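You operate a simulated robot arm through the tools that you are given. There is no shell and no other tool. Be economical: measure what you need, move in short steps, check, and stop when the job is done.

The job below is to be done with a simulated two-armed robot. You get a single attempt, and the scene is never put back.

JOB
Fetch the folder marked units and stand it on the top of the middle shelf under the hood. Turn the knob of magnet tester to 100. Turn the knob of sealer to 2025. Open the drawer marked spares. Do these in any order. Set down upright: folder marked units.

Only the result counts: the job must be done as asked and must still hold three seconds after the hand-in. Knocking over, shifting, dropping, spilling or breaking anything else fails it.

ROBOT AND FRAMES
Two 7-joint arms with two-finger parallel grippers on one trunk, on a base that drives. Base frame: it is fixed to the floor where the robot stands at the start and does not move with it; the origin is under the middle of the robot, x ahead of it, y to its left, z up. Readings come in m, degrees, newtons and seconds.
The left shoulder is at the start at [0.061, 0.196, 1.129], the right one opposite. With the tool pointing down near the work surface each hand reaches from about 0.32 to 0.72 m from the robot's upright axis, wherever it stands, measured 20 degrees to its own side. Places, roughly: drawer marked spares [0.4, -2.3, 0.2]; folder marked units [0.5, 0.25, 1]; knob of magnet tester [-1.3, 0.8, 0.8]; knob of sealer [-1.8, 0.7, 0.8]; top of the middle shelf under the hood [0.4, -1.3, 0.4]. Payload 1.57 kg a hand.
The TCP of each hand is the grasp point between the finger pads, 0.03 m short of the fingertips. In the tool frame z runs along the fingers and y along their closing line. The gripper opens to 0.11 m. The fingers are 0.024 m wide and 0.012 m thick; the gripper's body (0.048 by 0.112 m) begins 0.078 m behind the TCP.
Orientation is told as [roll, pitch, yaw] about the base's x, y, z axes, in that order, counted from this pose: with the fingers straight down and closing along the base's y, the tool's x points along the base's -x, its y along +y and its z along -z.

CONTROLS
- The arms move only by the tool servo_tool. It takes "left_deltas", "right_deltas" or both (then of equal length, played together; a hand with none holds still); each is a list of rows, each an object of numbers (a shift or turn left out is 0, a gripper value left out holds the last): "x", "y", "z": the shift along the base's x, y, z in m; "rx", "ry", "rz": the turn, a rotation vector about the base's x, y, z in degrees. In form: [{"x": .., "y": .., "z": .., "rx": .., "ry": .., "rz": ..}, ...]. A call has 1 to 12 rows; each row shifts and turns the commanded pose from where the row before left it. "left_grip" and "right_grip" are, for a hand that has rows, the finger opening in m, from 0 to 0.11, set as the call begins (left out, the last holds). Each row takes 0.2 s and may step no farther than 0.05 m and 8.6 degrees from the row before; otherwise, or with a gripper value out of range, the whole call is refused. Where a pose cannot be reached the arm comes as near as it can. A force on the tool above 40 N (or 10 N above the force at the start of the call, whichever is more), or a blocked arm, ends the call early, and 0.2 s more pass. The fingers move at their own pace (about 0.072 m/s each) and stop on an object; they squeeze with about 31 N. The grip force told is the motor's: it shows also when the fingers shut on nothing. Time passes only in rows, and 0.2 s behind the last, so rows that do not move let the fingers close. The reply holds the time, the measured pose of the TCP, the force on the tool along the base axes, the opening and the grip force, in the units named above and with some noise, with the torque about the TCP (base axes, N m) and any sound that the robot's microphone picked up.
- Cameras (640 x 400 px; columns grow to the right, rows downward): "scene" is now at [0.0803, -0.0092, 1.6998]; the picture's right is [-0.20, -0.98, -0.00], its down [-0.91, 0.19, -0.36] and it looks along [0.35, -0.07, -0.93] (base axes); focal length 266 px, centre (320, 200). "left" rides on the left gripper at [0.07, -0.016, -0.141] in its tool frame; the picture's right is [0.23, 0.97, 0.00], its down [-0.86, 0.20, -0.48] and it looks along [-0.47, 0.11, 0.88] (tool axes); focal length 222 px, centre (320, 200). "right" rides on the right gripper at [0.07, 0.016, -0.141] in its tool frame; the picture's right is [-0.23, 0.97, 0.00], its down [-0.85, -0.20, -0.48] and it looks along [-0.47, -0.11, 0.88] (tool axes); focal length 222 px, centre (320, 200). There is no depth. A picture from a camera that has moved, and an enlarged one, comes with that camera's place and axes in the base frame and with its lens. The place of the scene camera against the robot may be out by one fixed shift of up to 0.018 m in any direction.
- snapshot(camera): a new picture of that camera. The clock stands still meanwhile.
- raise_lower(by): slides the trunk up (or, below 0, down) by that many m; the arms and the scene camera ride with it, the base frame stays. It gives what a move gives, with no picture.
- roll_base(legs): drives the robot by 1 to 6 legs, each [ahead, left, turn to the left] in m, m and degrees, along the robot's own axes; the way and the turn of a leg run together, so that a leg with both is an arc; at most 1.5 m and 180 degrees a leg. The arms and the cameras ride along, it lands a little off, and it stops where it bumps. It gives what a move gives.
- pan_tilt(pan, tilt): turns the head with the scene camera to pan (to the left, within 86 degrees either way) and tilt (down, from -29 to 69), counted from straight ahead of the robot. It gives what a move gives.
- enlarge(camera, box): a new picture of the part [left, top, right, bottom] of that camera's present view, enlarged. The clock stands still meanwhile.
- sign_off(): hands the job in; it is judged then, once.

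Work in short steps. Places have to be worked out from the pictures, the camera data and where the tool is seen: move nearer, look again, correct. Check each grasp and each placing, and mend what went wrong. You have 165 turns and 130 pictures in all, those below and enlarged ones among them. Open the grippers and draw the arms clear of the work before you hand the job in, unless the task says otherwise; then end with one line.

The tools are called after "Call:" as name(argument=value, ...) on one line, values as JSON. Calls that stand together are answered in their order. servo_tool: Moves the arms, as the interface text tells. Its arguments: {"type":"object","properties":{"left_deltas":{"type":"array","items":{"type":"object","properties":{"x":{"type":"number"},"y":{"type":"number"},"z":{"type":"number"},"rx":{"type":"number"},"ry":{"type":"number"},"rz":{"type":"number"}}}},"left_grip":{"type":"number"},"right_deltas":{"type":"array","items":{"type":"object","properties":{"x":{"type":"number"},"y":{"type":"number"},"z":{"type":"number"},"rx":{"type":"number"},"ry":{"type":"number"},"rz":{"type":"number"}}}},"right_grip":{"type":"number"}},"required":[]} The other tools are called the same way: raise_lower (by) slides the trunk up or down; roll_base (legs) drives the base; pan_tilt (pan, tilt) turns the head that bears the scene camera; snapshot (camera) takes a picture; enlarge (camera, box) takes an enlarged picture of a part of a camera's view; sign_off () hands the job in.

At the start:

```text
clock: 0.0
left_tcp_pos: [0.3084, -0.0458, 1.1614]
left_ee_rot: [0.1, -0.1, 0.1]
left_ft_force: [-0.3, 0.2, -0.4]
left_ft_torque: [-0.02, 0.03, -0.06]
left_finger_gap: 0.11
left_grasp_force: 0.1
right_tcp_pos: [0.2584, -0.3712, 1.2218]
right_ee_rot: [0.0, 0.1, 0.0]
right_ft_force: [-0.4, -0.4, -0.2]
right_ft_torque: [-0.02, -0.01, -0.03]
right_finger_gap: 0.1102
right_grasp_force: 0.2
trunk travel left (down, up): [-0.725, 0.265]
robot x, y, heading: [-0.0006, 0.0006, -0.2]
head pan, tilt: [-11.6, 68.8]
```

scene: 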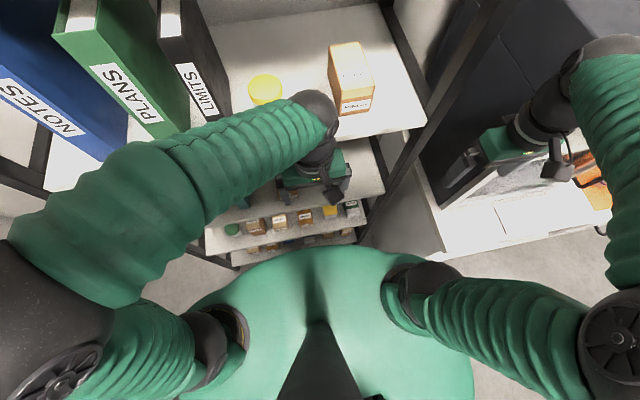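
right: 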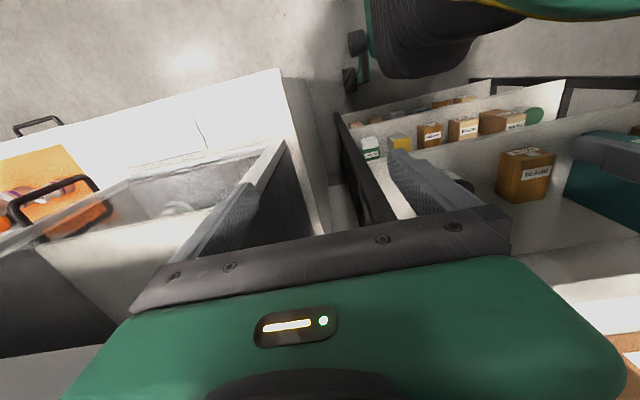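
left: 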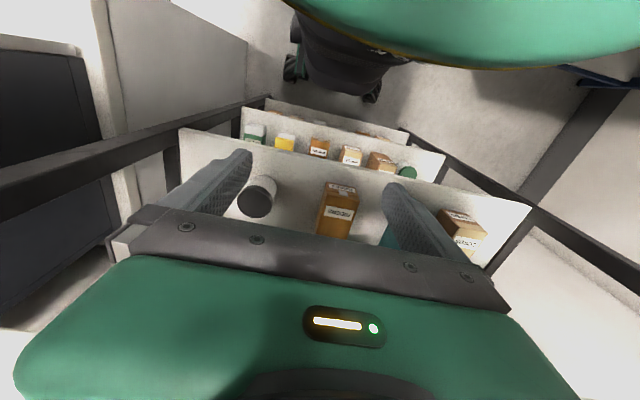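

The scene view shows folders at the left on a shelf. I'll tilt up and pan left to find the one marked units.

Call:
pan_tilt(pan=30, tilt=45)

Call:
snapshot(camera="scene")

```text
clock: 1.1
left_tcp_pos: [0.309, -0.0462, 1.1618]
left_ee_rot: [0.1, 0.0, 0.0]
left_ft_force: [-0.9, -0.2, 0.2]
left_ft_torque: [-0.01, -0.01, 0.02]
left_finger_gap: 0.11
left_grasp_force: 0.1
right_tcp_pos: [0.258, -0.3695, 1.2226]
right_ee_rot: [-0.1, 0.2, 0.0]
right_ft_force: [0.2, 0.5, -1.1]
right_ft_torque: [0.01, -0.02, 0.04]
right_finger_gap: 0.11
right_grasp_force: 0.0
trunk travel left (down, up): [-0.725, 0.265]
robot x, y, heading: [-0.0014, -0.0001, -0.0]
head pan, tilt: [30.0, 45.0]
```

```text
126 pictures are left
camera scene: at [0.0959, 0.0427, 1.7287], right [0.5, -0.87, 0.0], down [-0.61, -0.35, -0.71], along [0.61, 0.35, -0.71], focal length 266 px, centre (320, 200)
```

scene: 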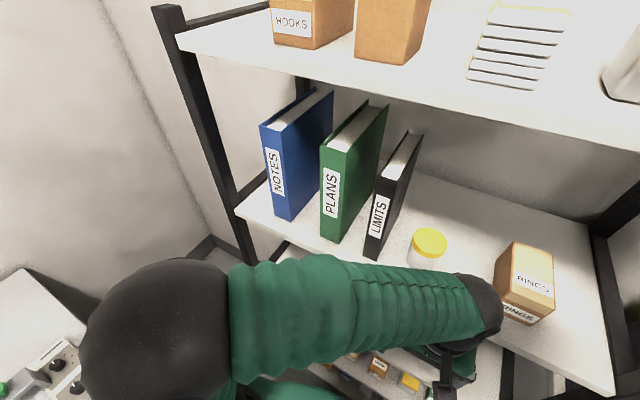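

The black one may say LIMITS or UNITS; I enlarge the labels, and also look the other ways.

Call:
enlarge(camera="scene", box=[240, 80, 440, 280])

Call:
pan_tilt(pan=-40, tilt=45)

Call:
snapshot(camera="scene")

Call:
pan_tilt(pan=86, tilt=35)

Call:
snapshot(camera="scene")

```text
2.00 times, centred on (340, 180) of scene
camera zoom: at [0.0959, 0.0427, 1.7287], right [0.5, -0.87, 0.0], down [-0.61, -0.35, -0.71], along [0.61, 0.35, -0.71], focal length 533 px, centre (280, 240)
```

zoom: 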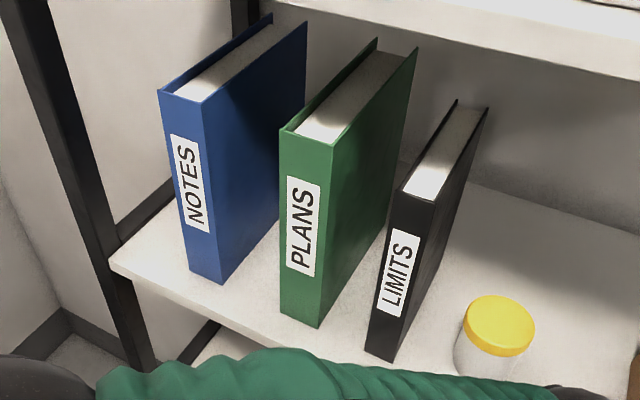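

```text
clock: 2.5
left_tcp_pos: [0.309, -0.0447, 1.1618]
left_ee_rot: [0.1, 0.2, 0.0]
left_ft_force: [0.5, 0.0, -0.1]
left_ft_torque: [-0.03, -0.03, 0.01]
left_finger_gap: 0.1098
left_grasp_force: 0.1
right_tcp_pos: [0.2583, -0.3698, 1.2225]
right_ee_rot: [0.0, 0.1, 0.0]
right_ft_force: [0.0, -0.3, 0.5]
right_ft_torque: [0.0, 0.01, -0.01]
right_finger_gap: 0.1102
right_grasp_force: 0.1
trunk travel left (down, up): [-0.725, 0.265]
robot x, y, heading: [0.0033, -0.0053, -0.2]
head pan, tilt: [-40.0, 45.0]
```

```text
124 pictures are left
camera scene: at [0.0879, -0.0502, 1.7286], right [-0.64, -0.77, 0.0], down [-0.54, 0.46, -0.71], along [0.54, -0.45, -0.71], focal length 266 px, centre (320, 200)
```

scene: 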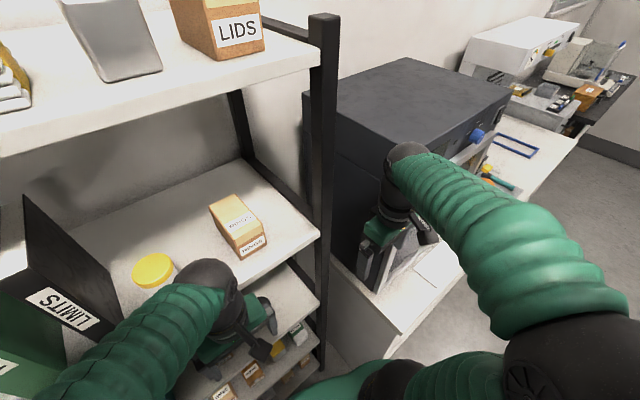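

```text
clock: 4.6
left_tcp_pos: [0.3085, -0.0463, 1.1621]
left_ee_rot: [0.1, 0.0, -0.1]
left_ft_force: [0.7, -0.6, -0.6]
left_ft_torque: [0.0, 0.04, -0.01]
left_finger_gap: 0.1098
left_grasp_force: 0.1
right_tcp_pos: [0.2592, -0.3699, 1.2226]
right_ee_rot: [0.0, 0.0, 0.0]
right_ft_force: [-0.7, 0.2, 0.0]
right_ft_torque: [0.01, -0.03, 0.0]
right_finger_gap: 0.1103
right_grasp_force: 0.0
trunk travel left (down, up): [-0.725, 0.265]
robot x, y, heading: [0.0012, -0.0028, 0.2]
head pan, tilt: [85.9, 35.0]
```

```text
123 pictures are left
camera scene: at [0.0318, 0.09, 1.7436], right [1.0, -0.07, 0.0], down [-0.04, -0.57, -0.82], along [0.06, 0.82, -0.57], focal length 266 px, centre (320, 200)
```

scene: 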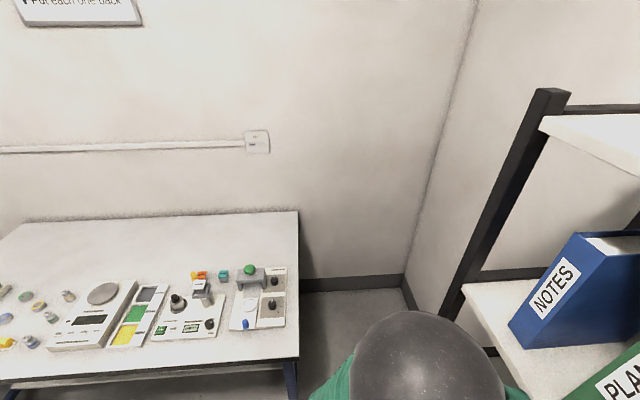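

The label reads like LIMITS; I'll enlarge much more closely to be sure, at higher resolution.

Call:
pan_tilt(pan=15, tilt=40)

Call:
snapshot(camera="scene")

Call:
enlarge(camera="scene", box=[200, 150, 320, 240])

Call:
pan_tilt(pan=20, tilt=5)

Call:
snapshot(camera="scene")

```text
clock: 6.0
left_tcp_pos: [0.3079, -0.0456, 1.1615]
left_ee_rot: [0.1, 0.1, 0.0]
left_ft_force: [0.7, -0.4, 0.5]
left_ft_torque: [0.03, -0.01, 0.01]
left_finger_gap: 0.11
left_grasp_force: 0.1
right_tcp_pos: [0.2575, -0.371, 1.2223]
right_ee_rot: [0.0, 0.1, 0.1]
right_ft_force: [0.5, 0.0, -0.8]
right_ft_torque: [-0.01, 0.0, -0.01]
right_finger_gap: 0.1099
right_grasp_force: 0.0
trunk travel left (down, up): [-0.725, 0.265]
robot x, y, heading: [-0.0004, -0.0035, -0.0]
head pan, tilt: [15.0, 40.0]
```

```text
122 pictures are left
camera scene: at [0.1077, 0.0241, 1.7359], right [0.26, -0.97, 0.0], down [-0.62, -0.17, -0.77], along [0.74, 0.2, -0.64], focal length 266 px, centre (320, 200)
```

scene: 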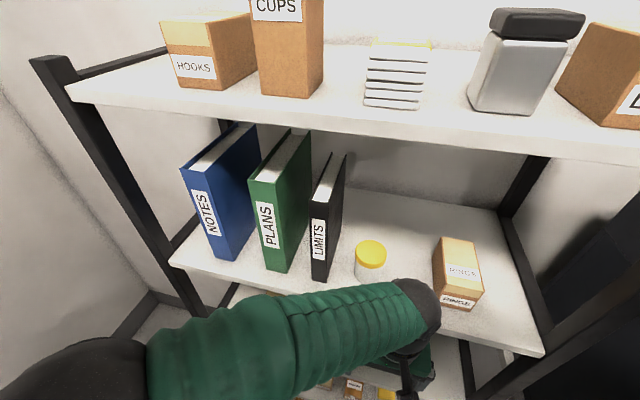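

```text
4.44 times, centred on (260, 195) of scene
camera zoom: at [0.1077, 0.0241, 1.7359], right [0.26, -0.97, 0.0], down [-0.62, -0.17, -0.77], along [0.74, 0.2, -0.64], focal length 1184 px, centre (587, 222)
```

zoom: 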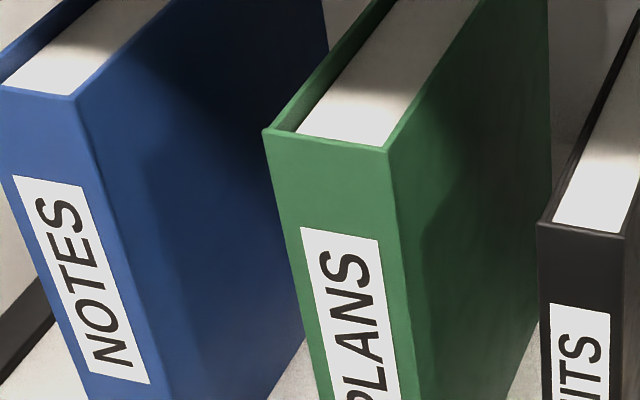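

```text
clock: 7.0
left_tcp_pos: [0.3085, -0.0455, 1.1611]
left_ee_rot: [0.1, 0.0, 0.0]
left_ft_force: [-0.4, -0.2, 0.2]
left_ft_torque: [0.01, -0.01, 0.04]
left_finger_gap: 0.1101
left_grasp_force: 0.0
right_tcp_pos: [0.2583, -0.3714, 1.2227]
right_ee_rot: [0.0, 0.2, 0.0]
right_ft_force: [0.5, 0.0, -0.3]
right_ft_torque: [0.01, 0.0, 0.01]
right_finger_gap: 0.1102
right_grasp_force: 0.1
trunk travel left (down, up): [-0.725, 0.265]
robot x, y, heading: [0.0035, -0.0009, 0.1]
head pan, tilt: [20.0, 5.0]
```

```text
120 pictures are left
camera scene: at [0.1119, 0.0335, 1.7916], right [0.34, -0.94, 0.0], down [-0.08, -0.03, -1.0], along [0.94, 0.34, -0.09], focal length 266 px, centre (320, 200)
```

scene: 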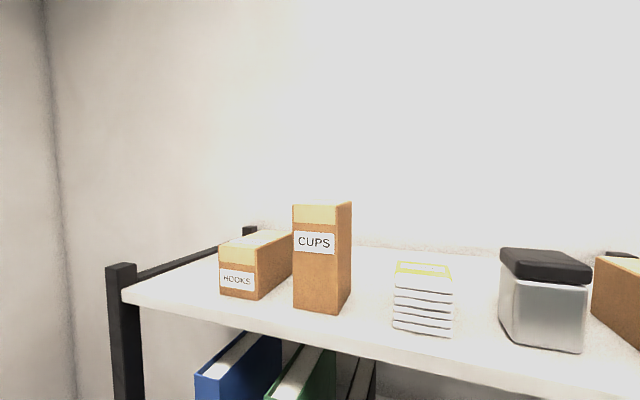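

I'll read the black folder's label at full zoom and move the left arm later to see whether any folder is hidden.

Call:
pan_tilt(pan=15, tilt=40)

Call:
enlarge(camera="scene", box=[290, 200, 350, 280])

Call:
snapshot(camera="left")

```text
clock: 8.0
left_tcp_pos: [0.3096, -0.0465, 1.1619]
left_ee_rot: [0.2, 0.0, 0.0]
left_ft_force: [0.0, 0.6, 0.0]
left_ft_torque: [-0.03, 0.01, -0.02]
left_finger_gap: 0.1098
left_grasp_force: 0.0
right_tcp_pos: [0.2578, -0.3705, 1.2223]
right_ee_rot: [0.0, 0.1, 0.0]
right_ft_force: [0.4, 0.4, 0.5]
right_ft_torque: [0.0, -0.02, -0.01]
right_finger_gap: 0.1099
right_grasp_force: 0.0
trunk travel left (down, up): [-0.725, 0.265]
robot x, y, heading: [-0.0009, -0.0044, 0.1]
head pan, tilt: [15.0, 40.0]
```

```text
5.00 times, centred on (320, 240) of scene
camera zoom: at [0.1076, 0.0241, 1.736], right [0.26, -0.97, 0.0], down [-0.62, -0.17, -0.77], along [0.74, 0.2, -0.64], focal length 1332 px, centre (320, 0)
```

zoom: 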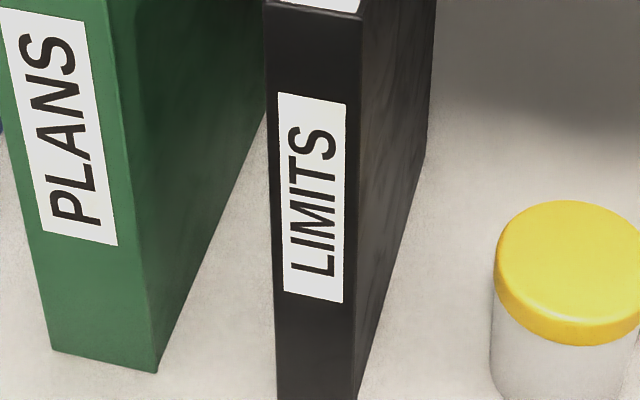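

```text
118 pictures are left
camera left: at [0.2397, -0.0625, 1.3028], right [-0.23, 0.97, 0.0], down [0.86, 0.2, 0.48], along [0.47, 0.11, -0.88], focal length 222 px, centre (320, 200)
```

left: 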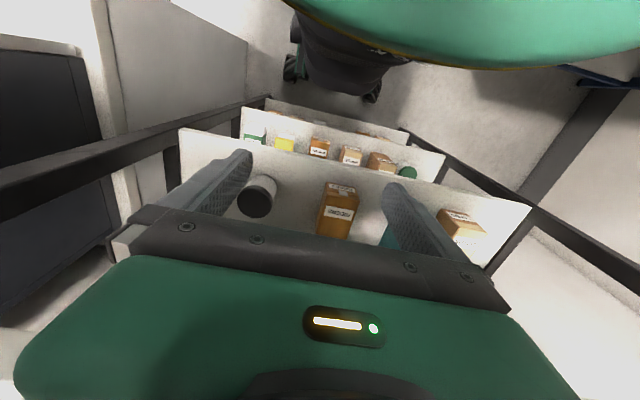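

None of these three says units; a teal object sits on the shelf below, in the left gripper view behind the fingers. I back off 0.4 m to see the lower shelves.

Call:
roll_base(legs=[[-0.4, 0, 0]])

Call:
pan_tilt(pan=10, tilt=40)

Call:
snapshot(camera="scene")

Call:
snapshot(camera="left")

```text
clock: 10.5
left_tcp_pos: [-0.0919, -0.0462, 1.1612]
left_ee_rot: [0.1, 0.2, -0.3]
left_ft_force: [0.1, -0.6, 0.1]
left_ft_torque: [0.03, 0.04, 0.01]
left_finger_gap: 0.1099
left_grasp_force: 0.1
right_tcp_pos: [-0.1455, -0.3707, 1.2223]
right_ee_rot: [-0.1, 0.2, -0.3]
right_ft_force: [0.1, -0.1, 0.5]
right_ft_torque: [0.01, 0.04, -0.02]
right_finger_gap: 0.1101
right_grasp_force: 0.0
trunk travel left (down, up): [-0.725, 0.265]
robot x, y, heading: [-0.4026, 0.0012, -0.3]
head pan, tilt: [15.0, 40.0]
```

```text
clock: 11.2
left_tcp_pos: [-0.093, -0.0463, 1.1625]
left_ee_rot: [0.1, 0.1, -0.4]
left_ft_force: [0.9, 0.4, -0.1]
left_ft_torque: [-0.03, -0.01, 0.01]
left_finger_gap: 0.1103
left_grasp_force: 0.0
right_tcp_pos: [-0.1476, -0.3706, 1.2223]
right_ee_rot: [0.1, 0.1, -0.4]
right_ft_force: [0.0, -0.6, -0.4]
right_ft_torque: [0.0, 0.0, 0.02]
right_finger_gap: 0.11
right_grasp_force: 0.1
trunk travel left (down, up): [-0.725, 0.265]
robot x, y, heading: [-0.4052, 0.0052, -0.5]
head pan, tilt: [10.0, 40.0]
```

```text
117 pictures are left
camera scene: at [-0.2934, 0.0173, 1.7359], right [0.17, -0.99, 0.0], down [-0.63, -0.11, -0.77], along [0.75, 0.13, -0.64], focal length 266 px, centre (320, 200)
```

scene: 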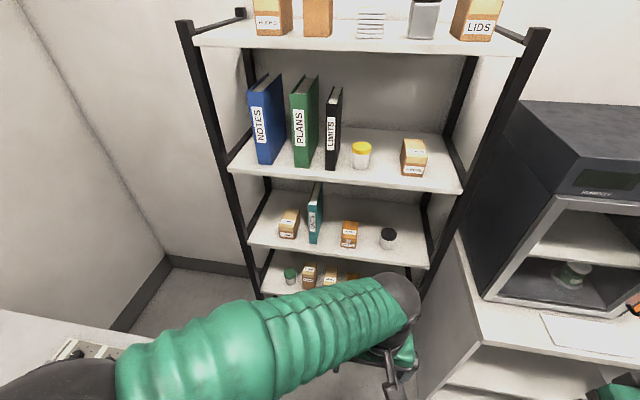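

```text
116 pictures are left
camera left: at [-0.1634, -0.0628, 1.3026], right [-0.22, 0.97, 0.0], down [0.86, 0.19, 0.48], along [0.47, 0.11, -0.88], focal length 222 px, centre (320, 200)
```

left: 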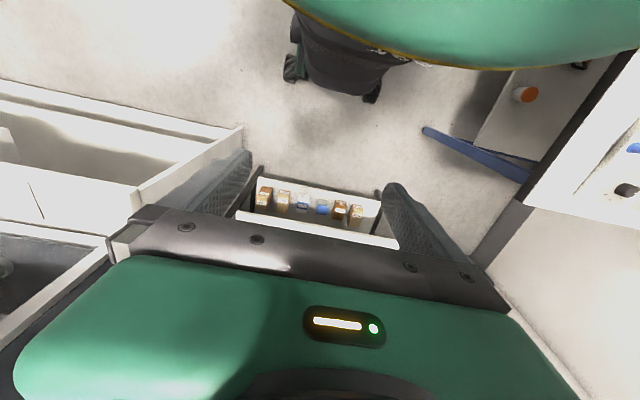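

Call:
enlarge(camera="scene", box=[240, 170, 440, 295])

```text
3.20 times, centred on (340, 232) of scene
camera zoom: at [-0.2934, 0.0173, 1.7359], right [0.17, -0.99, 0.0], down [-0.63, -0.11, -0.77], along [0.75, 0.13, -0.64], focal length 852 px, centre (256, 96)
```

zoom: 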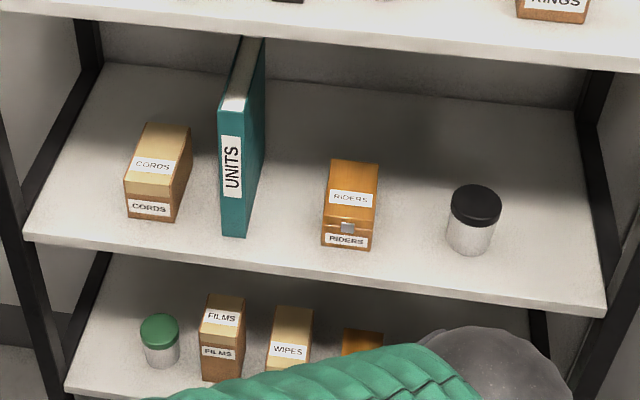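

The teal UNITS folder is on the second shelf from the top group. Now I look right and left from here to see the other work areas.

Call:
pan_tilt(pan=-50, tilt=30)

Call:
snapshot(camera="scene")

Call:
pan_tilt(pan=86, tilt=40)

Call:
snapshot(camera="scene")

```text
clock: 12.5
left_tcp_pos: [-0.0951, -0.0465, 1.1618]
left_ee_rot: [0.1, 0.1, -0.2]
left_ft_force: [0.4, -0.3, -0.1]
left_ft_torque: [-0.01, 0.04, 0.03]
left_finger_gap: 0.1101
left_grasp_force: 0.1
right_tcp_pos: [-0.1481, -0.3703, 1.2227]
right_ee_rot: [0.0, 0.1, -0.4]
right_ft_force: [0.2, -0.3, -0.7]
right_ft_torque: [0.0, -0.04, -0.01]
right_finger_gap: 0.1102
right_grasp_force: 0.1
trunk travel left (down, up): [-0.725, 0.265]
robot x, y, heading: [-0.3985, -0.0008, -0.7]
head pan, tilt: [-50.0, 30.0]
```

```text
114 pictures are left
camera scene: at [-0.3201, -0.0666, 1.7512], right [-0.77, -0.64, 0.0], down [-0.32, 0.39, -0.87], along [0.55, -0.67, -0.5], focal length 266 px, centre (320, 200)
```

scene: 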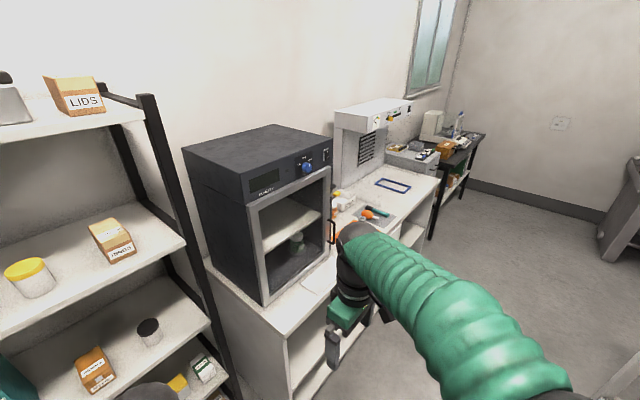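

```text
clock: 14.7
left_tcp_pos: [-0.0954, -0.0459, 1.1617]
left_ee_rot: [0.1, 0.2, -0.3]
left_ft_force: [1.0, 0.3, -0.3]
left_ft_torque: [-0.01, -0.04, 0.01]
left_finger_gap: 0.1102
left_grasp_force: 0.0
right_tcp_pos: [-0.1477, -0.3708, 1.2229]
right_ee_rot: [0.0, 0.2, -0.3]
right_ft_force: [-0.1, 0.0, -0.5]
right_ft_torque: [-0.01, -0.01, 0.0]
right_finger_gap: 0.1101
right_grasp_force: 0.0
trunk travel left (down, up): [-0.725, 0.265]
robot x, y, heading: [-0.4054, 0.0033, 0.1]
head pan, tilt: [85.9, 40.0]
```

```text
113 pictures are left
camera scene: at [-0.3714, 0.0879, 1.7361], right [1.0, -0.08, 0.0], down [-0.05, -0.64, -0.77], along [0.06, 0.76, -0.64], focal length 266 px, centre (320, 200)
```

scene: 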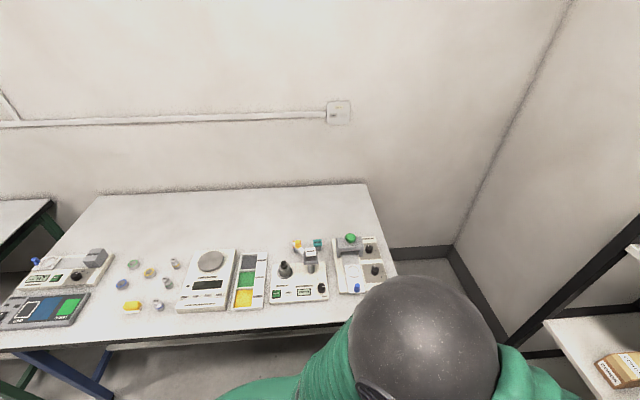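

Knobs first: I turn to face the table (+y) and slide along toward x ≈ -1.3.

Call:
roll_base(legs=[[-0.1, 0, 0], [0, 0, 90], [0, 0.8, 0]])

Call:
pan_tilt(pan=0, tilt=45)

Call:
snapshot(camera="scene")

```text
clock: 23.6
left_tcp_pos: [-1.257, 0.3031, 1.1618]
left_ee_rot: [0.2, 0.1, 90.4]
left_ft_force: [0.0, -0.6, 0.0]
left_ft_torque: [0.02, 0.0, 0.0]
left_finger_gap: 0.1097
left_grasp_force: 0.0
right_tcp_pos: [-0.933, 0.2534, 1.222]
right_ee_rot: [0.2, 0.1, 90.5]
right_ft_force: [0.6, 0.1, -0.8]
right_ft_torque: [-0.01, -0.01, -0.02]
right_finger_gap: 0.1098
right_grasp_force: 0.1
trunk travel left (down, up): [-0.725, 0.265]
robot x, y, heading: [-1.3013, -0.0058, 90.6]
head pan, tilt: [85.9, 40.0]
```

```text
clock: 25.2
left_tcp_pos: [-1.2596, 0.3024, 1.1606]
left_ee_rot: [0.1, 0.1, 90.5]
left_ft_force: [-0.7, 0.2, -0.6]
left_ft_torque: [-0.02, -0.02, 0.0]
left_finger_gap: 0.1098
left_grasp_force: 0.0
right_tcp_pos: [-0.9353, 0.2539, 1.2238]
right_ee_rot: [0.1, 0.1, 90.6]
right_ft_force: [0.1, -0.7, -1.1]
right_ft_torque: [-0.02, 0.03, -0.04]
right_finger_gap: 0.1097
right_grasp_force: 0.0
trunk travel left (down, up): [-0.725, 0.265]
robot x, y, heading: [-1.3006, -0.0073, 90.5]
head pan, tilt: [0.0, 45.0]
```

```text
112 pictures are left
camera scene: at [-1.3075, 0.1103, 1.7287], right [1.0, 0.01, 0.0], down [0.01, -0.71, -0.71], along [-0.01, 0.71, -0.71], focal length 266 px, centre (320, 200)
```

scene: 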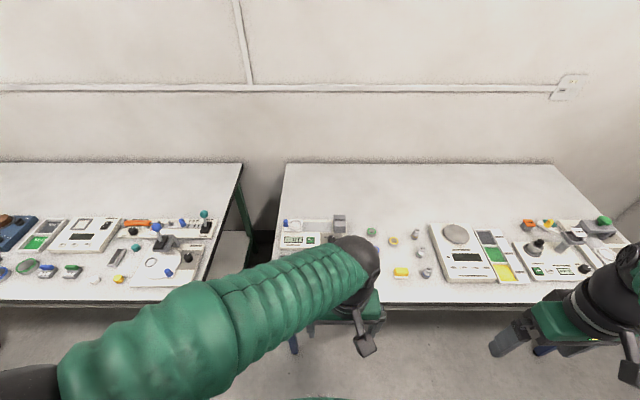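

The left arm blocks the view; I swing the left hand out 0.3 m to −x and up a little.

Call:
servo_tool(left_deltas=[{"x": -0.05}, {"x": -0.05}, {"x": -0.05}, {"x": -0.05}, {"x": -0.05}, {"x": -0.05}, {"x": -0.05}])

Call:
snapshot(camera="scene")

Call:
enlarge(camera="scene", box=[80, 190, 400, 310])

```text
clock: 26.8
left_tcp_pos: [-1.6131, 0.3021, 1.1605]
left_ee_rot: [-0.1, 0.2, 90.4]
left_ft_force: [-0.1, -0.2, 0.0]
left_ft_torque: [-0.02, -0.01, 0.02]
left_finger_gap: 0.1099
left_grasp_force: 0.2
right_tcp_pos: [-0.9364, 0.2533, 1.2243]
right_ee_rot: [0.0, 0.1, 90.5]
right_ft_force: [-0.7, 0.1, 0.0]
right_ft_torque: [-0.02, -0.02, 0.01]
right_finger_gap: 0.1103
right_grasp_force: 0.1
trunk travel left (down, up): [-0.725, 0.265]
robot x, y, heading: [-1.3059, -0.0079, 90.5]
head pan, tilt: [0.0, 45.0]
```

```text
111 pictures are left
camera scene: at [-1.3116, 0.1108, 1.7286], right [1.0, 0.01, 0.0], down [0.01, -0.71, -0.71], along [0.0, 0.71, -0.71], focal length 266 px, centre (320, 200)
```

scene: 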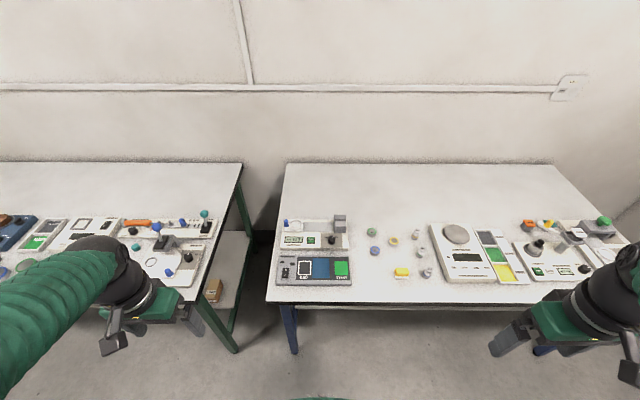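

```text
2.00 times, centred on (240, 250) of scene
camera zoom: at [-1.3116, 0.1108, 1.7286], right [1.0, 0.01, 0.0], down [0.01, -0.71, -0.71], along [0.0, 0.71, -0.71], focal length 533 px, centre (480, 100)
```

zoom: 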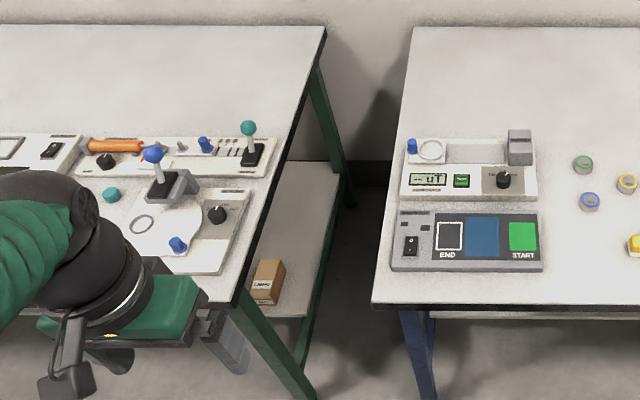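

The uT device matches the magnet tester, and the device with knob around (188,257) matches the sealer. I zoom on both.

Call:
enlarge(camera="scene", box=[275, 210, 355, 290])

Call:
enlarge(camera="scene", box=[115, 205, 225, 285])

```text
5.00 times, centred on (315, 250) of scene
camera zoom: at [-1.3116, 0.1108, 1.7286], right [1.0, 0.01, 0.0], down [0.01, -0.71, -0.71], along [0.0, 0.71, -0.71], focal length 1332 px, centre (345, -50)
```

zoom: 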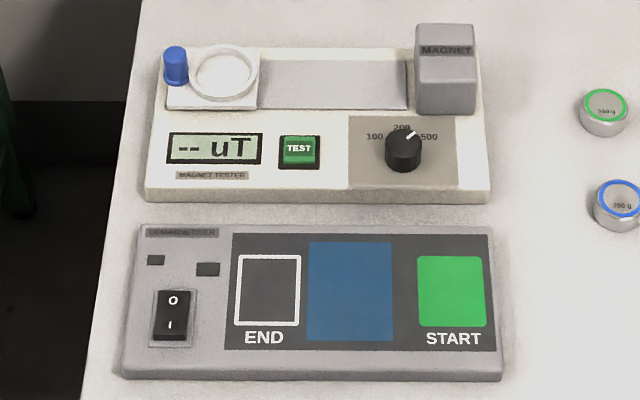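

```text
5.00 times, centred on (170, 245) of scene
camera zoom: at [-1.3116, 0.1108, 1.7286], right [1.0, 0.01, 0.0], down [0.01, -0.71, -0.71], along [0.0, 0.71, -0.71], focal length 1332 px, centre (1070, -25)
```

zoom: 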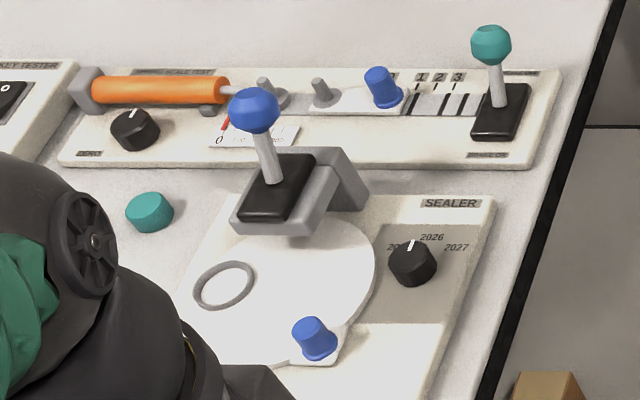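

Magnet tester knob ≈ (-1.26, 0.78), sealer knob ≈ (-1.83, 0.70). I place the robot between them so each hand does one: shift left 0.22 and ahead 0.17.

Call:
roll_base(legs=[[0, 0.22, -0.5], [0.17, 0, 0]])

Call:
servo_tool(left_deltas=[{"x": -0.05}, {"x": -0.05}, {"x": -0.05}], right_deltas=[{"y": -0.03}, {"y": -0.03}, {"y": -0.03}])

Call:
snapshot(camera="scene")

Call:
snapshot(camera="right")

Call:
snapshot(camera="left")

```text
clock: 29.5
left_tcp_pos: [-1.8281, 0.4695, 1.1626]
left_ee_rot: [0.0, -0.1, 90.1]
left_ft_force: [-0.4, -0.3, 0.3]
left_ft_torque: [0.04, 0.01, -0.02]
left_finger_gap: 0.1102
left_grasp_force: 0.0
right_tcp_pos: [-1.1517, 0.4191, 1.2238]
right_ee_rot: [-0.1, -0.1, 90.1]
right_ft_force: [-0.4, -1.3, 0.1]
right_ft_torque: [0.01, 0.02, -0.02]
right_finger_gap: 0.1099
right_grasp_force: 0.0
trunk travel left (down, up): [-0.725, 0.265]
robot x, y, heading: [-1.5226, 0.1655, 90.0]
head pan, tilt: [0.0, 45.0]
```

```text
clock: 30.3
left_tcp_pos: [-1.986, 0.4738, 1.1606]
left_ee_rot: [-0.1, 0.1, 90.2]
left_ft_force: [-0.3, -0.5, -0.4]
left_ft_torque: [-0.01, -0.04, -0.02]
left_finger_gap: 0.1103
left_grasp_force: 0.0
right_tcp_pos: [-1.1506, 0.392, 1.2192]
right_ee_rot: [0.0, 0.2, 90.2]
right_ft_force: [-0.6, 0.8, -0.4]
right_ft_torque: [-0.01, 0.03, -0.02]
right_finger_gap: 0.11
right_grasp_force: 0.0
right hand out of reach, approached as far as the arm can: row 1, 2, 3
trunk travel left (down, up): [-0.725, 0.265]
robot x, y, heading: [-1.5212, 0.1648, 90.2]
head pan, tilt: [0.0, 45.0]
```

```text
107 pictures are left
camera scene: at [-1.5309, 0.2837, 1.7284], right [1.0, 0.0, 0.0], down [0.0, -0.71, -0.71], along [0.0, 0.71, -0.71], focal length 266 px, centre (320, 200)
```

scene: 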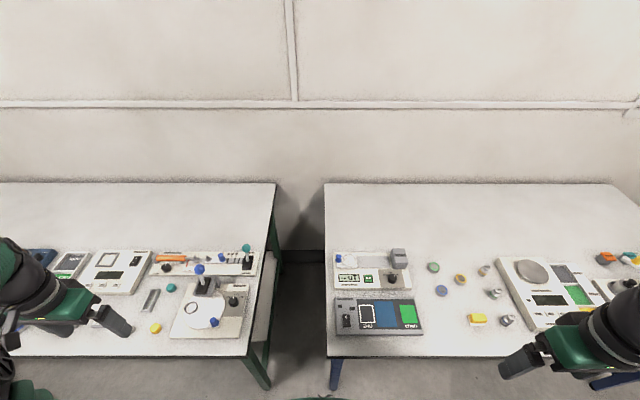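

```text
106 pictures are left
camera right: at [-1.1674, 0.3239, 1.3593], right [-0.97, 0.22, 0.0], down [0.2, 0.86, 0.47], along [0.11, 0.46, -0.88], focal length 222 px, centre (320, 200)
```

right: 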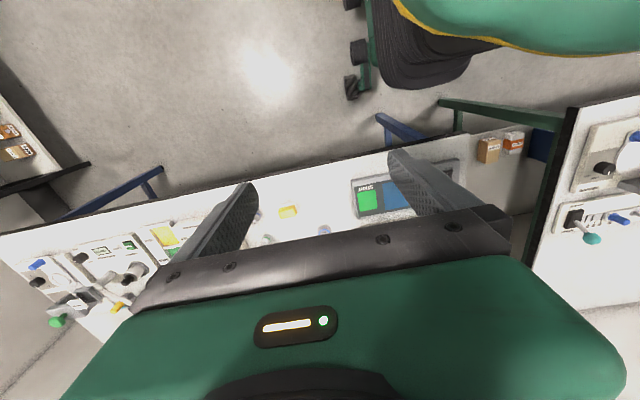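

```text
105 pictures are left
camera left: at [-1.9677, 0.4043, 1.3004], right [-0.97, -0.23, 0.0], down [-0.2, 0.86, 0.48], along [-0.11, 0.46, -0.88], focal length 222 px, centre (320, 200)
```

left: 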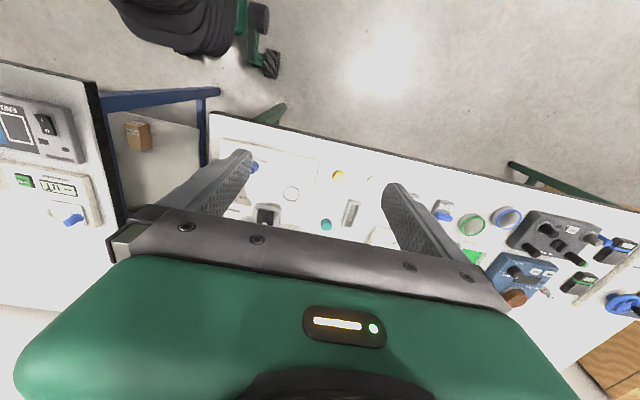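

Knobs estimated at ≈(-1.268,0.76,0.85) and (-1.822,0.68,0.85). I bring both hands above them at z≈1.02–1.05 and look.

Call:
servo_tool(right_deltas=[{"x": -0.015, "y": 0.045, "z": -0.02}, {"x": -0.015, "y": 0.045, "z": -0.02}, {"x": -0.015, "y": 0.045, "z": -0.02}, {"x": -0.015, "y": 0.045, "z": -0.02}, {"x": -0.015, "y": 0.045, "z": -0.02}, {"x": -0.015, "y": 0.045, "z": -0.02}, {"x": -0.015, "y": 0.045, "z": -0.02}, {"x": -0.015, "y": 0.045, "z": -0.02}], left_deltas=[{"x": 0.02, "y": 0.026, "z": -0.014}, {"x": 0.02, "y": 0.026, "z": -0.014}, {"x": 0.02, "y": 0.026, "z": -0.014}, {"x": 0.02, "y": 0.026, "z": -0.014}, {"x": 0.02, "y": 0.026, "z": -0.014}, {"x": 0.02, "y": 0.026, "z": -0.014}, {"x": 0.02, "y": 0.026, "z": -0.014}, {"x": 0.02, "y": 0.026, "z": -0.014}])

Call:
snapshot(camera="right")

Call:
snapshot(camera="left")

```text
refused: row 1 steps farther than a row can; nothing moved
```

```text
104 pictures are left
camera right: at [-1.1674, 0.3239, 1.3593], right [-0.97, 0.22, 0.0], down [0.2, 0.86, 0.47], along [0.11, 0.46, -0.88], focal length 222 px, centre (320, 200)
```

right: 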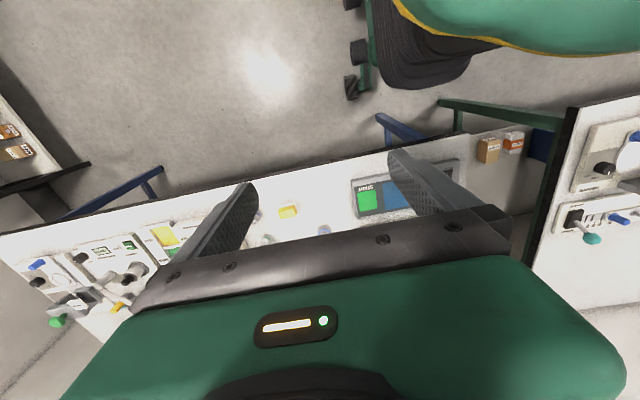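

```text
103 pictures are left
camera left: at [-1.9677, 0.4043, 1.3004], right [-0.97, -0.23, 0.0], down [-0.2, 0.86, 0.48], along [-0.11, 0.46, -0.88], focal length 222 px, centre (320, 200)
```

left: 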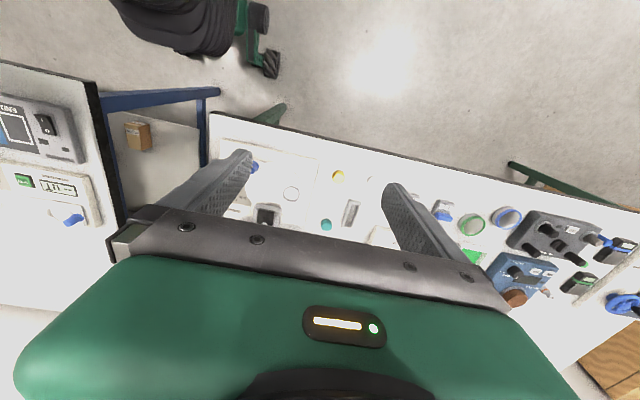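

Step slightly too long; I retry with 10 smaller rows.

Call:
servo_tool(right_deltas=[{"x": -0.012, "y": 0.037, "z": -0.018}, {"x": -0.012, "y": 0.037, "z": -0.018}, {"x": -0.012, "y": 0.037, "z": -0.018}, {"x": -0.012, "y": 0.037, "z": -0.018}, {"x": -0.012, "y": 0.037, "z": -0.018}, {"x": -0.012, "y": 0.037, "z": -0.018}, {"x": -0.012, "y": 0.037, "z": -0.018}, {"x": -0.012, "y": 0.037, "z": -0.018}, {"x": -0.012, "y": 0.037, "z": -0.018}, {"x": -0.012, "y": 0.037, "z": -0.018}], left_deltas=[{"x": 0.016, "y": 0.021, "z": -0.012}, {"x": 0.016, "y": 0.021, "z": -0.012}, {"x": 0.016, "y": 0.021, "z": -0.012}, {"x": 0.016, "y": 0.021, "z": -0.012}, {"x": 0.016, "y": 0.021, "z": -0.012}, {"x": 0.016, "y": 0.021, "z": -0.012}, {"x": 0.016, "y": 0.021, "z": -0.012}, {"x": 0.016, "y": 0.021, "z": -0.012}, {"x": 0.016, "y": 0.021, "z": -0.012}, {"x": 0.016, "y": 0.021, "z": -0.012}])

Call:
snapshot(camera="right")

Call:
snapshot(camera="left")

```text
clock: 32.5
left_tcp_pos: [-1.8183, 0.6874, 1.0382]
left_ee_rot: [0.0, 0.3, 90.1]
left_ft_force: [0.1, 0.1, 0.5]
left_ft_torque: [-0.05, 0.01, -0.01]
left_finger_gap: 0.1102
left_grasp_force: 0.1
right_tcp_pos: [-1.2683, 0.7654, 1.0386]
right_ee_rot: [0.1, 0.2, 90.1]
right_ft_force: [0.1, 0.2, -0.6]
right_ft_torque: [-0.01, 0.05, 0.01]
right_finger_gap: 0.1101
right_grasp_force: 0.1
trunk travel left (down, up): [-0.725, 0.265]
robot x, y, heading: [-1.521, 0.1659, 90.0]
head pan, tilt: [0.0, 45.0]
```

```text
102 pictures are left
camera right: at [-1.2846, 0.6965, 1.1808], right [-0.97, 0.23, 0.0], down [0.2, 0.86, 0.47], along [0.11, 0.46, -0.88], focal length 222 px, centre (320, 200)
```

right: 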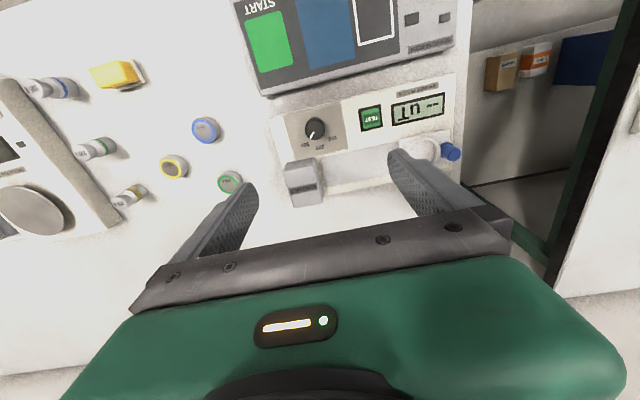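

```text
101 pictures are left
camera left: at [-1.8018, 0.6176, 1.1799], right [-0.97, -0.23, 0.0], down [-0.2, 0.86, 0.47], along [-0.11, 0.46, -0.88], focal length 222 px, centre (320, 200)
```

left: 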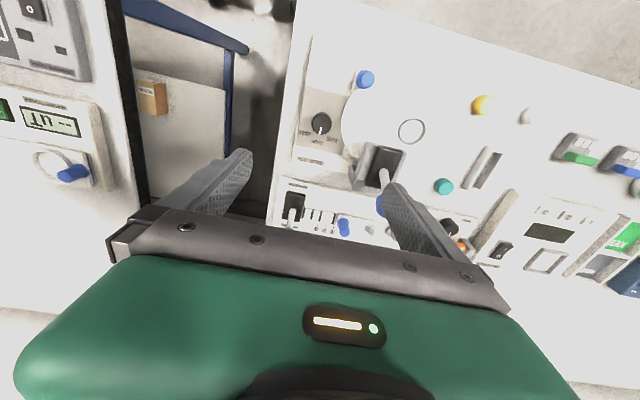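

Both knobs are nearly below the hands: right knob ≈(-1.265,0.755), left knob ≈(-1.815,0.671). I zoom to read the dials.

Call:
enlarge(camera="right", box=[280, 100, 350, 165])

Call:
enlarge(camera="left", box=[290, 90, 355, 175])

```text
6.15 times, centred on (315, 132) of right
camera zoom: at [-1.2846, 0.6965, 1.1808], right [-0.97, 0.23, 0.0], down [0.2, 0.86, 0.47], along [0.11, 0.46, -0.88], focal length 1367 px, centre (351, 615)
```

zoom: 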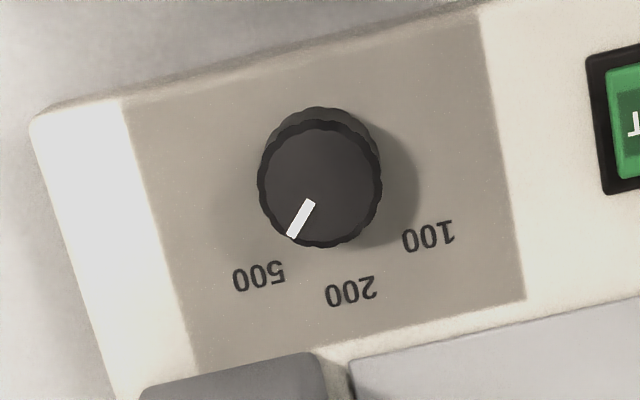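

```text
4.71 times, centred on (322, 132) of left
camera zoom: at [-1.8018, 0.6176, 1.1799], right [-0.97, -0.23, 0.0], down [-0.2, 0.86, 0.47], along [-0.11, 0.46, -0.88], focal length 1045 px, centre (308, 518)
```

zoom: 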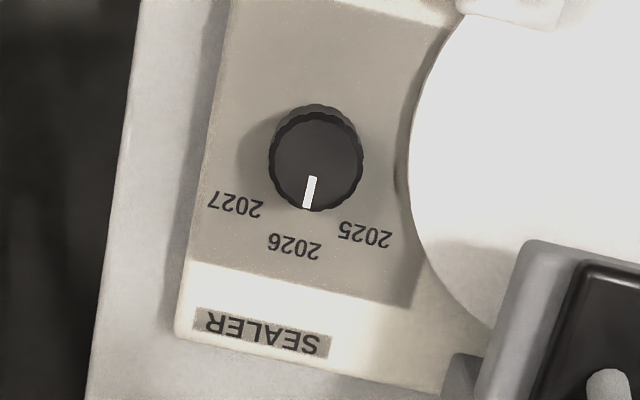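

Dial reading: magnet tester is at 500 (needs +90° CCW to 100), sealer is at 2026 (needs +45° CCW to 2025); labels are ±45° around the top. I center, narrow the grips, pre-rotate the right hand −45°, and descend to z 0.95.

Call:
servo_tool(right_deltas=[{"x": 0.001, "y": -0.0015, "z": -0.015, "rz": -7.5}, {"x": 0.001, "y": -0.0015, "z": -0.015, "rz": -7.5}, {"x": 0.001, "y": -0.0015, "z": -0.015, "rz": -7.5}, {"x": 0.001, "y": -0.0015, "z": -0.015, "rz": -7.5}, {"x": 0.001, "y": -0.0015, "z": -0.015, "rz": -7.5}, {"x": 0.001, "y": -0.0015, "z": -0.015, "rz": -7.5}], left_deltas=[{"y": -0.003, "z": -0.015}, {"y": -0.003, "z": -0.015}, {"y": -0.003, "z": -0.015}, {"y": -0.003, "z": -0.015}, {"y": -0.003, "z": -0.015}, {"y": -0.002, "z": -0.015}], right_grip=0.055, left_grip=0.055)

Call:
snapshot(camera="right")

Call:
snapshot(camera="left")

```text
clock: 33.9
left_tcp_pos: [-1.8181, 0.6678, 0.9499]
left_ee_rot: [0.0, 0.1, 90.2]
left_ft_force: [-0.3, -0.8, 0.3]
left_ft_torque: [0.0, 0.01, 0.02]
left_finger_gap: 0.0552
left_grasp_force: 0.1
right_tcp_pos: [-1.261, 0.7532, 0.9481]
right_ee_rot: [-0.1, 0.0, 44.9]
right_ft_force: [-0.3, 0.3, 0.2]
right_ft_torque: [-0.01, -0.01, 0.03]
right_finger_gap: 0.0548
right_grasp_force: 0.2
trunk travel left (down, up): [-0.725, 0.265]
robot x, y, heading: [-1.5193, 0.1638, 90.1]
head pan, tilt: [0.0, 45.0]
```

```text
98 pictures are left
camera right: at [-1.3226, 0.7157, 1.0889], right [-0.53, 0.85, 0.0], down [0.75, 0.46, 0.48], along [0.41, 0.25, -0.88], focal length 222 px, centre (320, 200)
```

right: 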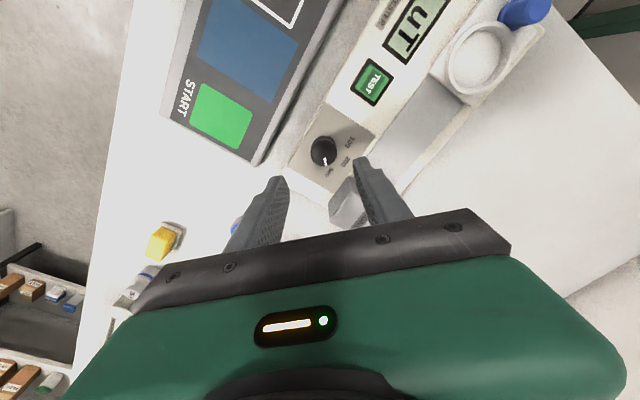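

```text
97 pictures are left
camera left: at [-1.8014, 0.5976, 1.0904], right [-0.97, -0.23, 0.0], down [-0.2, 0.86, 0.48], along [-0.11, 0.46, -0.88], focal length 222 px, centre (320, 200)
```

left: 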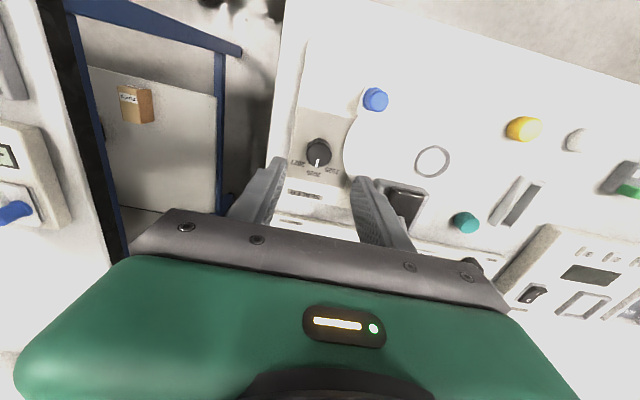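

I zoom both to triangulate the knobs' heights.

Call:
enlarge(camera="right", box=[280, 115, 370, 205])

Call:
enlarge(camera="left", box=[270, 120, 370, 210])

```text
4.44 times, centred on (325, 160) of right
camera zoom: at [-1.3226, 0.7157, 1.0889], right [-0.53, 0.85, 0.0], down [0.75, 0.46, 0.48], along [0.41, 0.25, -0.88], focal length 987 px, centre (298, 378)
```

zoom: 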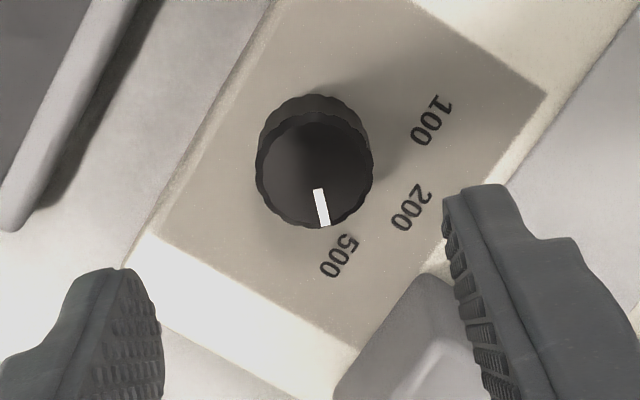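

```text
4.44 times, centred on (320, 165) of left
camera zoom: at [-1.8014, 0.5976, 1.0904], right [-0.97, -0.23, 0.0], down [-0.2, 0.86, 0.48], along [-0.11, 0.46, -0.88], focal length 987 px, centre (320, 356)
```

zoom: 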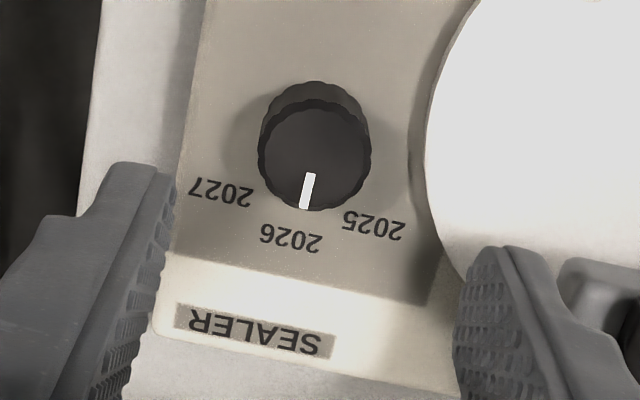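

Panel heights come out ≈0.833 (right) and ≈0.82 (left), knob tops ≈0.853 and ≈0.84. I center and descend to TCP 0.870 / 0.860, still open.

Call:
servo_tool(right_deltas=[{"x": -0.002, "y": 0.0015, "z": -0.02}, {"x": -0.001, "y": 0.0015, "z": -0.02}, {"z": -0.02}, {"z": -0.009}, {"z": -0.009}], left_deltas=[{"y": 0.0035, "z": -0.02}, {"z": -0.02}, {"z": -0.02}, {"z": -0.02}, {"z": -0.01}])

Call:
snapshot(camera="right")

Call:
snapshot(camera="left")

```text
clock: 35.1
left_tcp_pos: [-1.8183, 0.6709, 0.8593]
left_ee_rot: [0.0, 0.1, 90.0]
left_ft_force: [0.1, 0.5, 0.1]
left_ft_torque: [0.02, -0.01, 0.01]
left_finger_gap: 0.0551
left_grasp_force: 0.0
right_tcp_pos: [-1.2643, 0.7553, 0.8703]
right_ee_rot: [0.0, 0.1, 45.2]
right_ft_force: [-0.3, -0.3, 0.0]
right_ft_torque: [0.0, 0.03, 0.0]
right_finger_gap: 0.0549
right_grasp_force: 0.0
trunk travel left (down, up): [-0.725, 0.265]
robot x, y, heading: [-1.5221, 0.1645, 90.4]
head pan, tilt: [0.0, 45.0]
```

```text
94 pictures are left
camera right: at [-1.3258, 0.7181, 1.0111], right [-0.53, 0.85, 0.0], down [0.74, 0.47, 0.48], along [0.41, 0.25, -0.88], focal length 222 px, centre (320, 200)
```

right: 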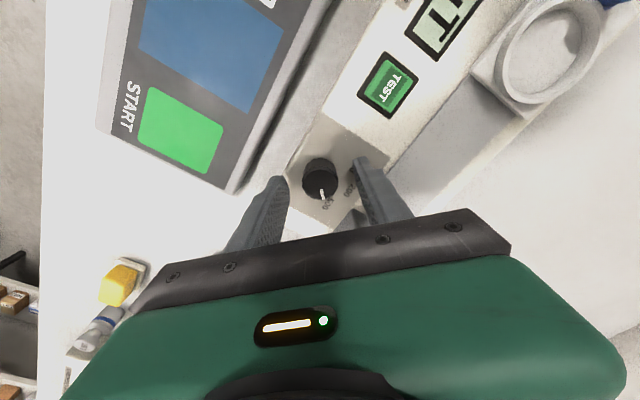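

```text
93 pictures are left
camera left: at [-1.8018, 0.6002, 1.0], right [-0.97, -0.23, 0.0], down [-0.2, 0.86, 0.48], along [-0.11, 0.46, -0.88], focal length 222 px, centre (320, 200)
```

left: 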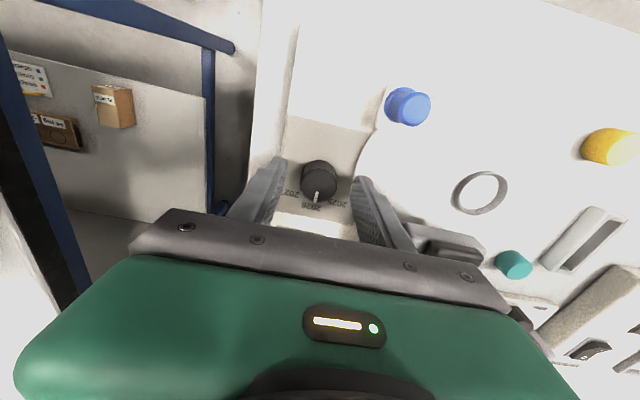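

Both knobs sit between the fingertips. I close both grips.

Call:
servo_tool(right_deltas=[{}, {}, {}, {}], left_deltas=[{}, {}, {}, {}], right_grip=0.0, left_grip=0.0)

```text
clock: 36.1
left_tcp_pos: [-1.8185, 0.6686, 0.8596]
left_ee_rot: [0.0, 0.0, 90.1]
left_ft_force: [2.7, 0.7, -4.3]
left_ft_torque: [0.02, 0.24, -0.02]
left_finger_gap: 0.0298
left_grasp_force: 39.2
right_tcp_pos: [-1.2648, 0.7542, 0.8719]
right_ee_rot: [-0.1, 0.1, 45.1]
right_ft_force: [-0.8, -1.5, 2.9]
right_ft_torque: [0.08, 0.15, 0.04]
right_finger_gap: 0.0295
right_grasp_force: 39.1
trunk travel left (down, up): [-0.725, 0.265]
robot x, y, heading: [-1.5179, 0.1623, 89.9]
head pan, tilt: [0.0, 45.0]
```

Both knobs are held (gap ≈0.030). I turn left by +45° and right by the first +45° together.

Call:
servo_tool(right_deltas=[{"rz": 7.5}, {"rz": 7.5}, {"rz": 7.5}, {"rz": 7.5}, {"rz": 7.5}, {"rz": 7.5}], left_deltas=[{"rz": 7.5}, {"rz": 7.5}, {"rz": 7.5}, {"rz": 7.5}, {"rz": 7.5}, {"rz": 7.5}])

```text
clock: 37.4
left_tcp_pos: [-1.8157, 0.6689, 0.8592]
left_ee_rot: [-0.1, 0.3, 130.2]
left_ft_force: [1.3, 1.4, -6.7]
left_ft_torque: [0.81, 0.62, -0.03]
left_finger_gap: 0.0297
left_grasp_force: 39.6
right_tcp_pos: [-1.2626, 0.7532, 0.87]
right_ee_rot: [0.0, 0.2, 85.3]
right_ft_force: [0.5, 3.8, -4.2]
right_ft_torque: [-0.35, 0.55, -0.01]
right_finger_gap: 0.0295
right_grasp_force: 39.3
trunk travel left (down, up): [-0.725, 0.265]
robot x, y, heading: [-1.5248, 0.163, 89.8]
head pan, tilt: [0.0, 45.0]
stopped in row 6 (left hand): the force on the tool passed its limit at 41 N (the readings are from after the stop); the commanded pose is now the measured one
```

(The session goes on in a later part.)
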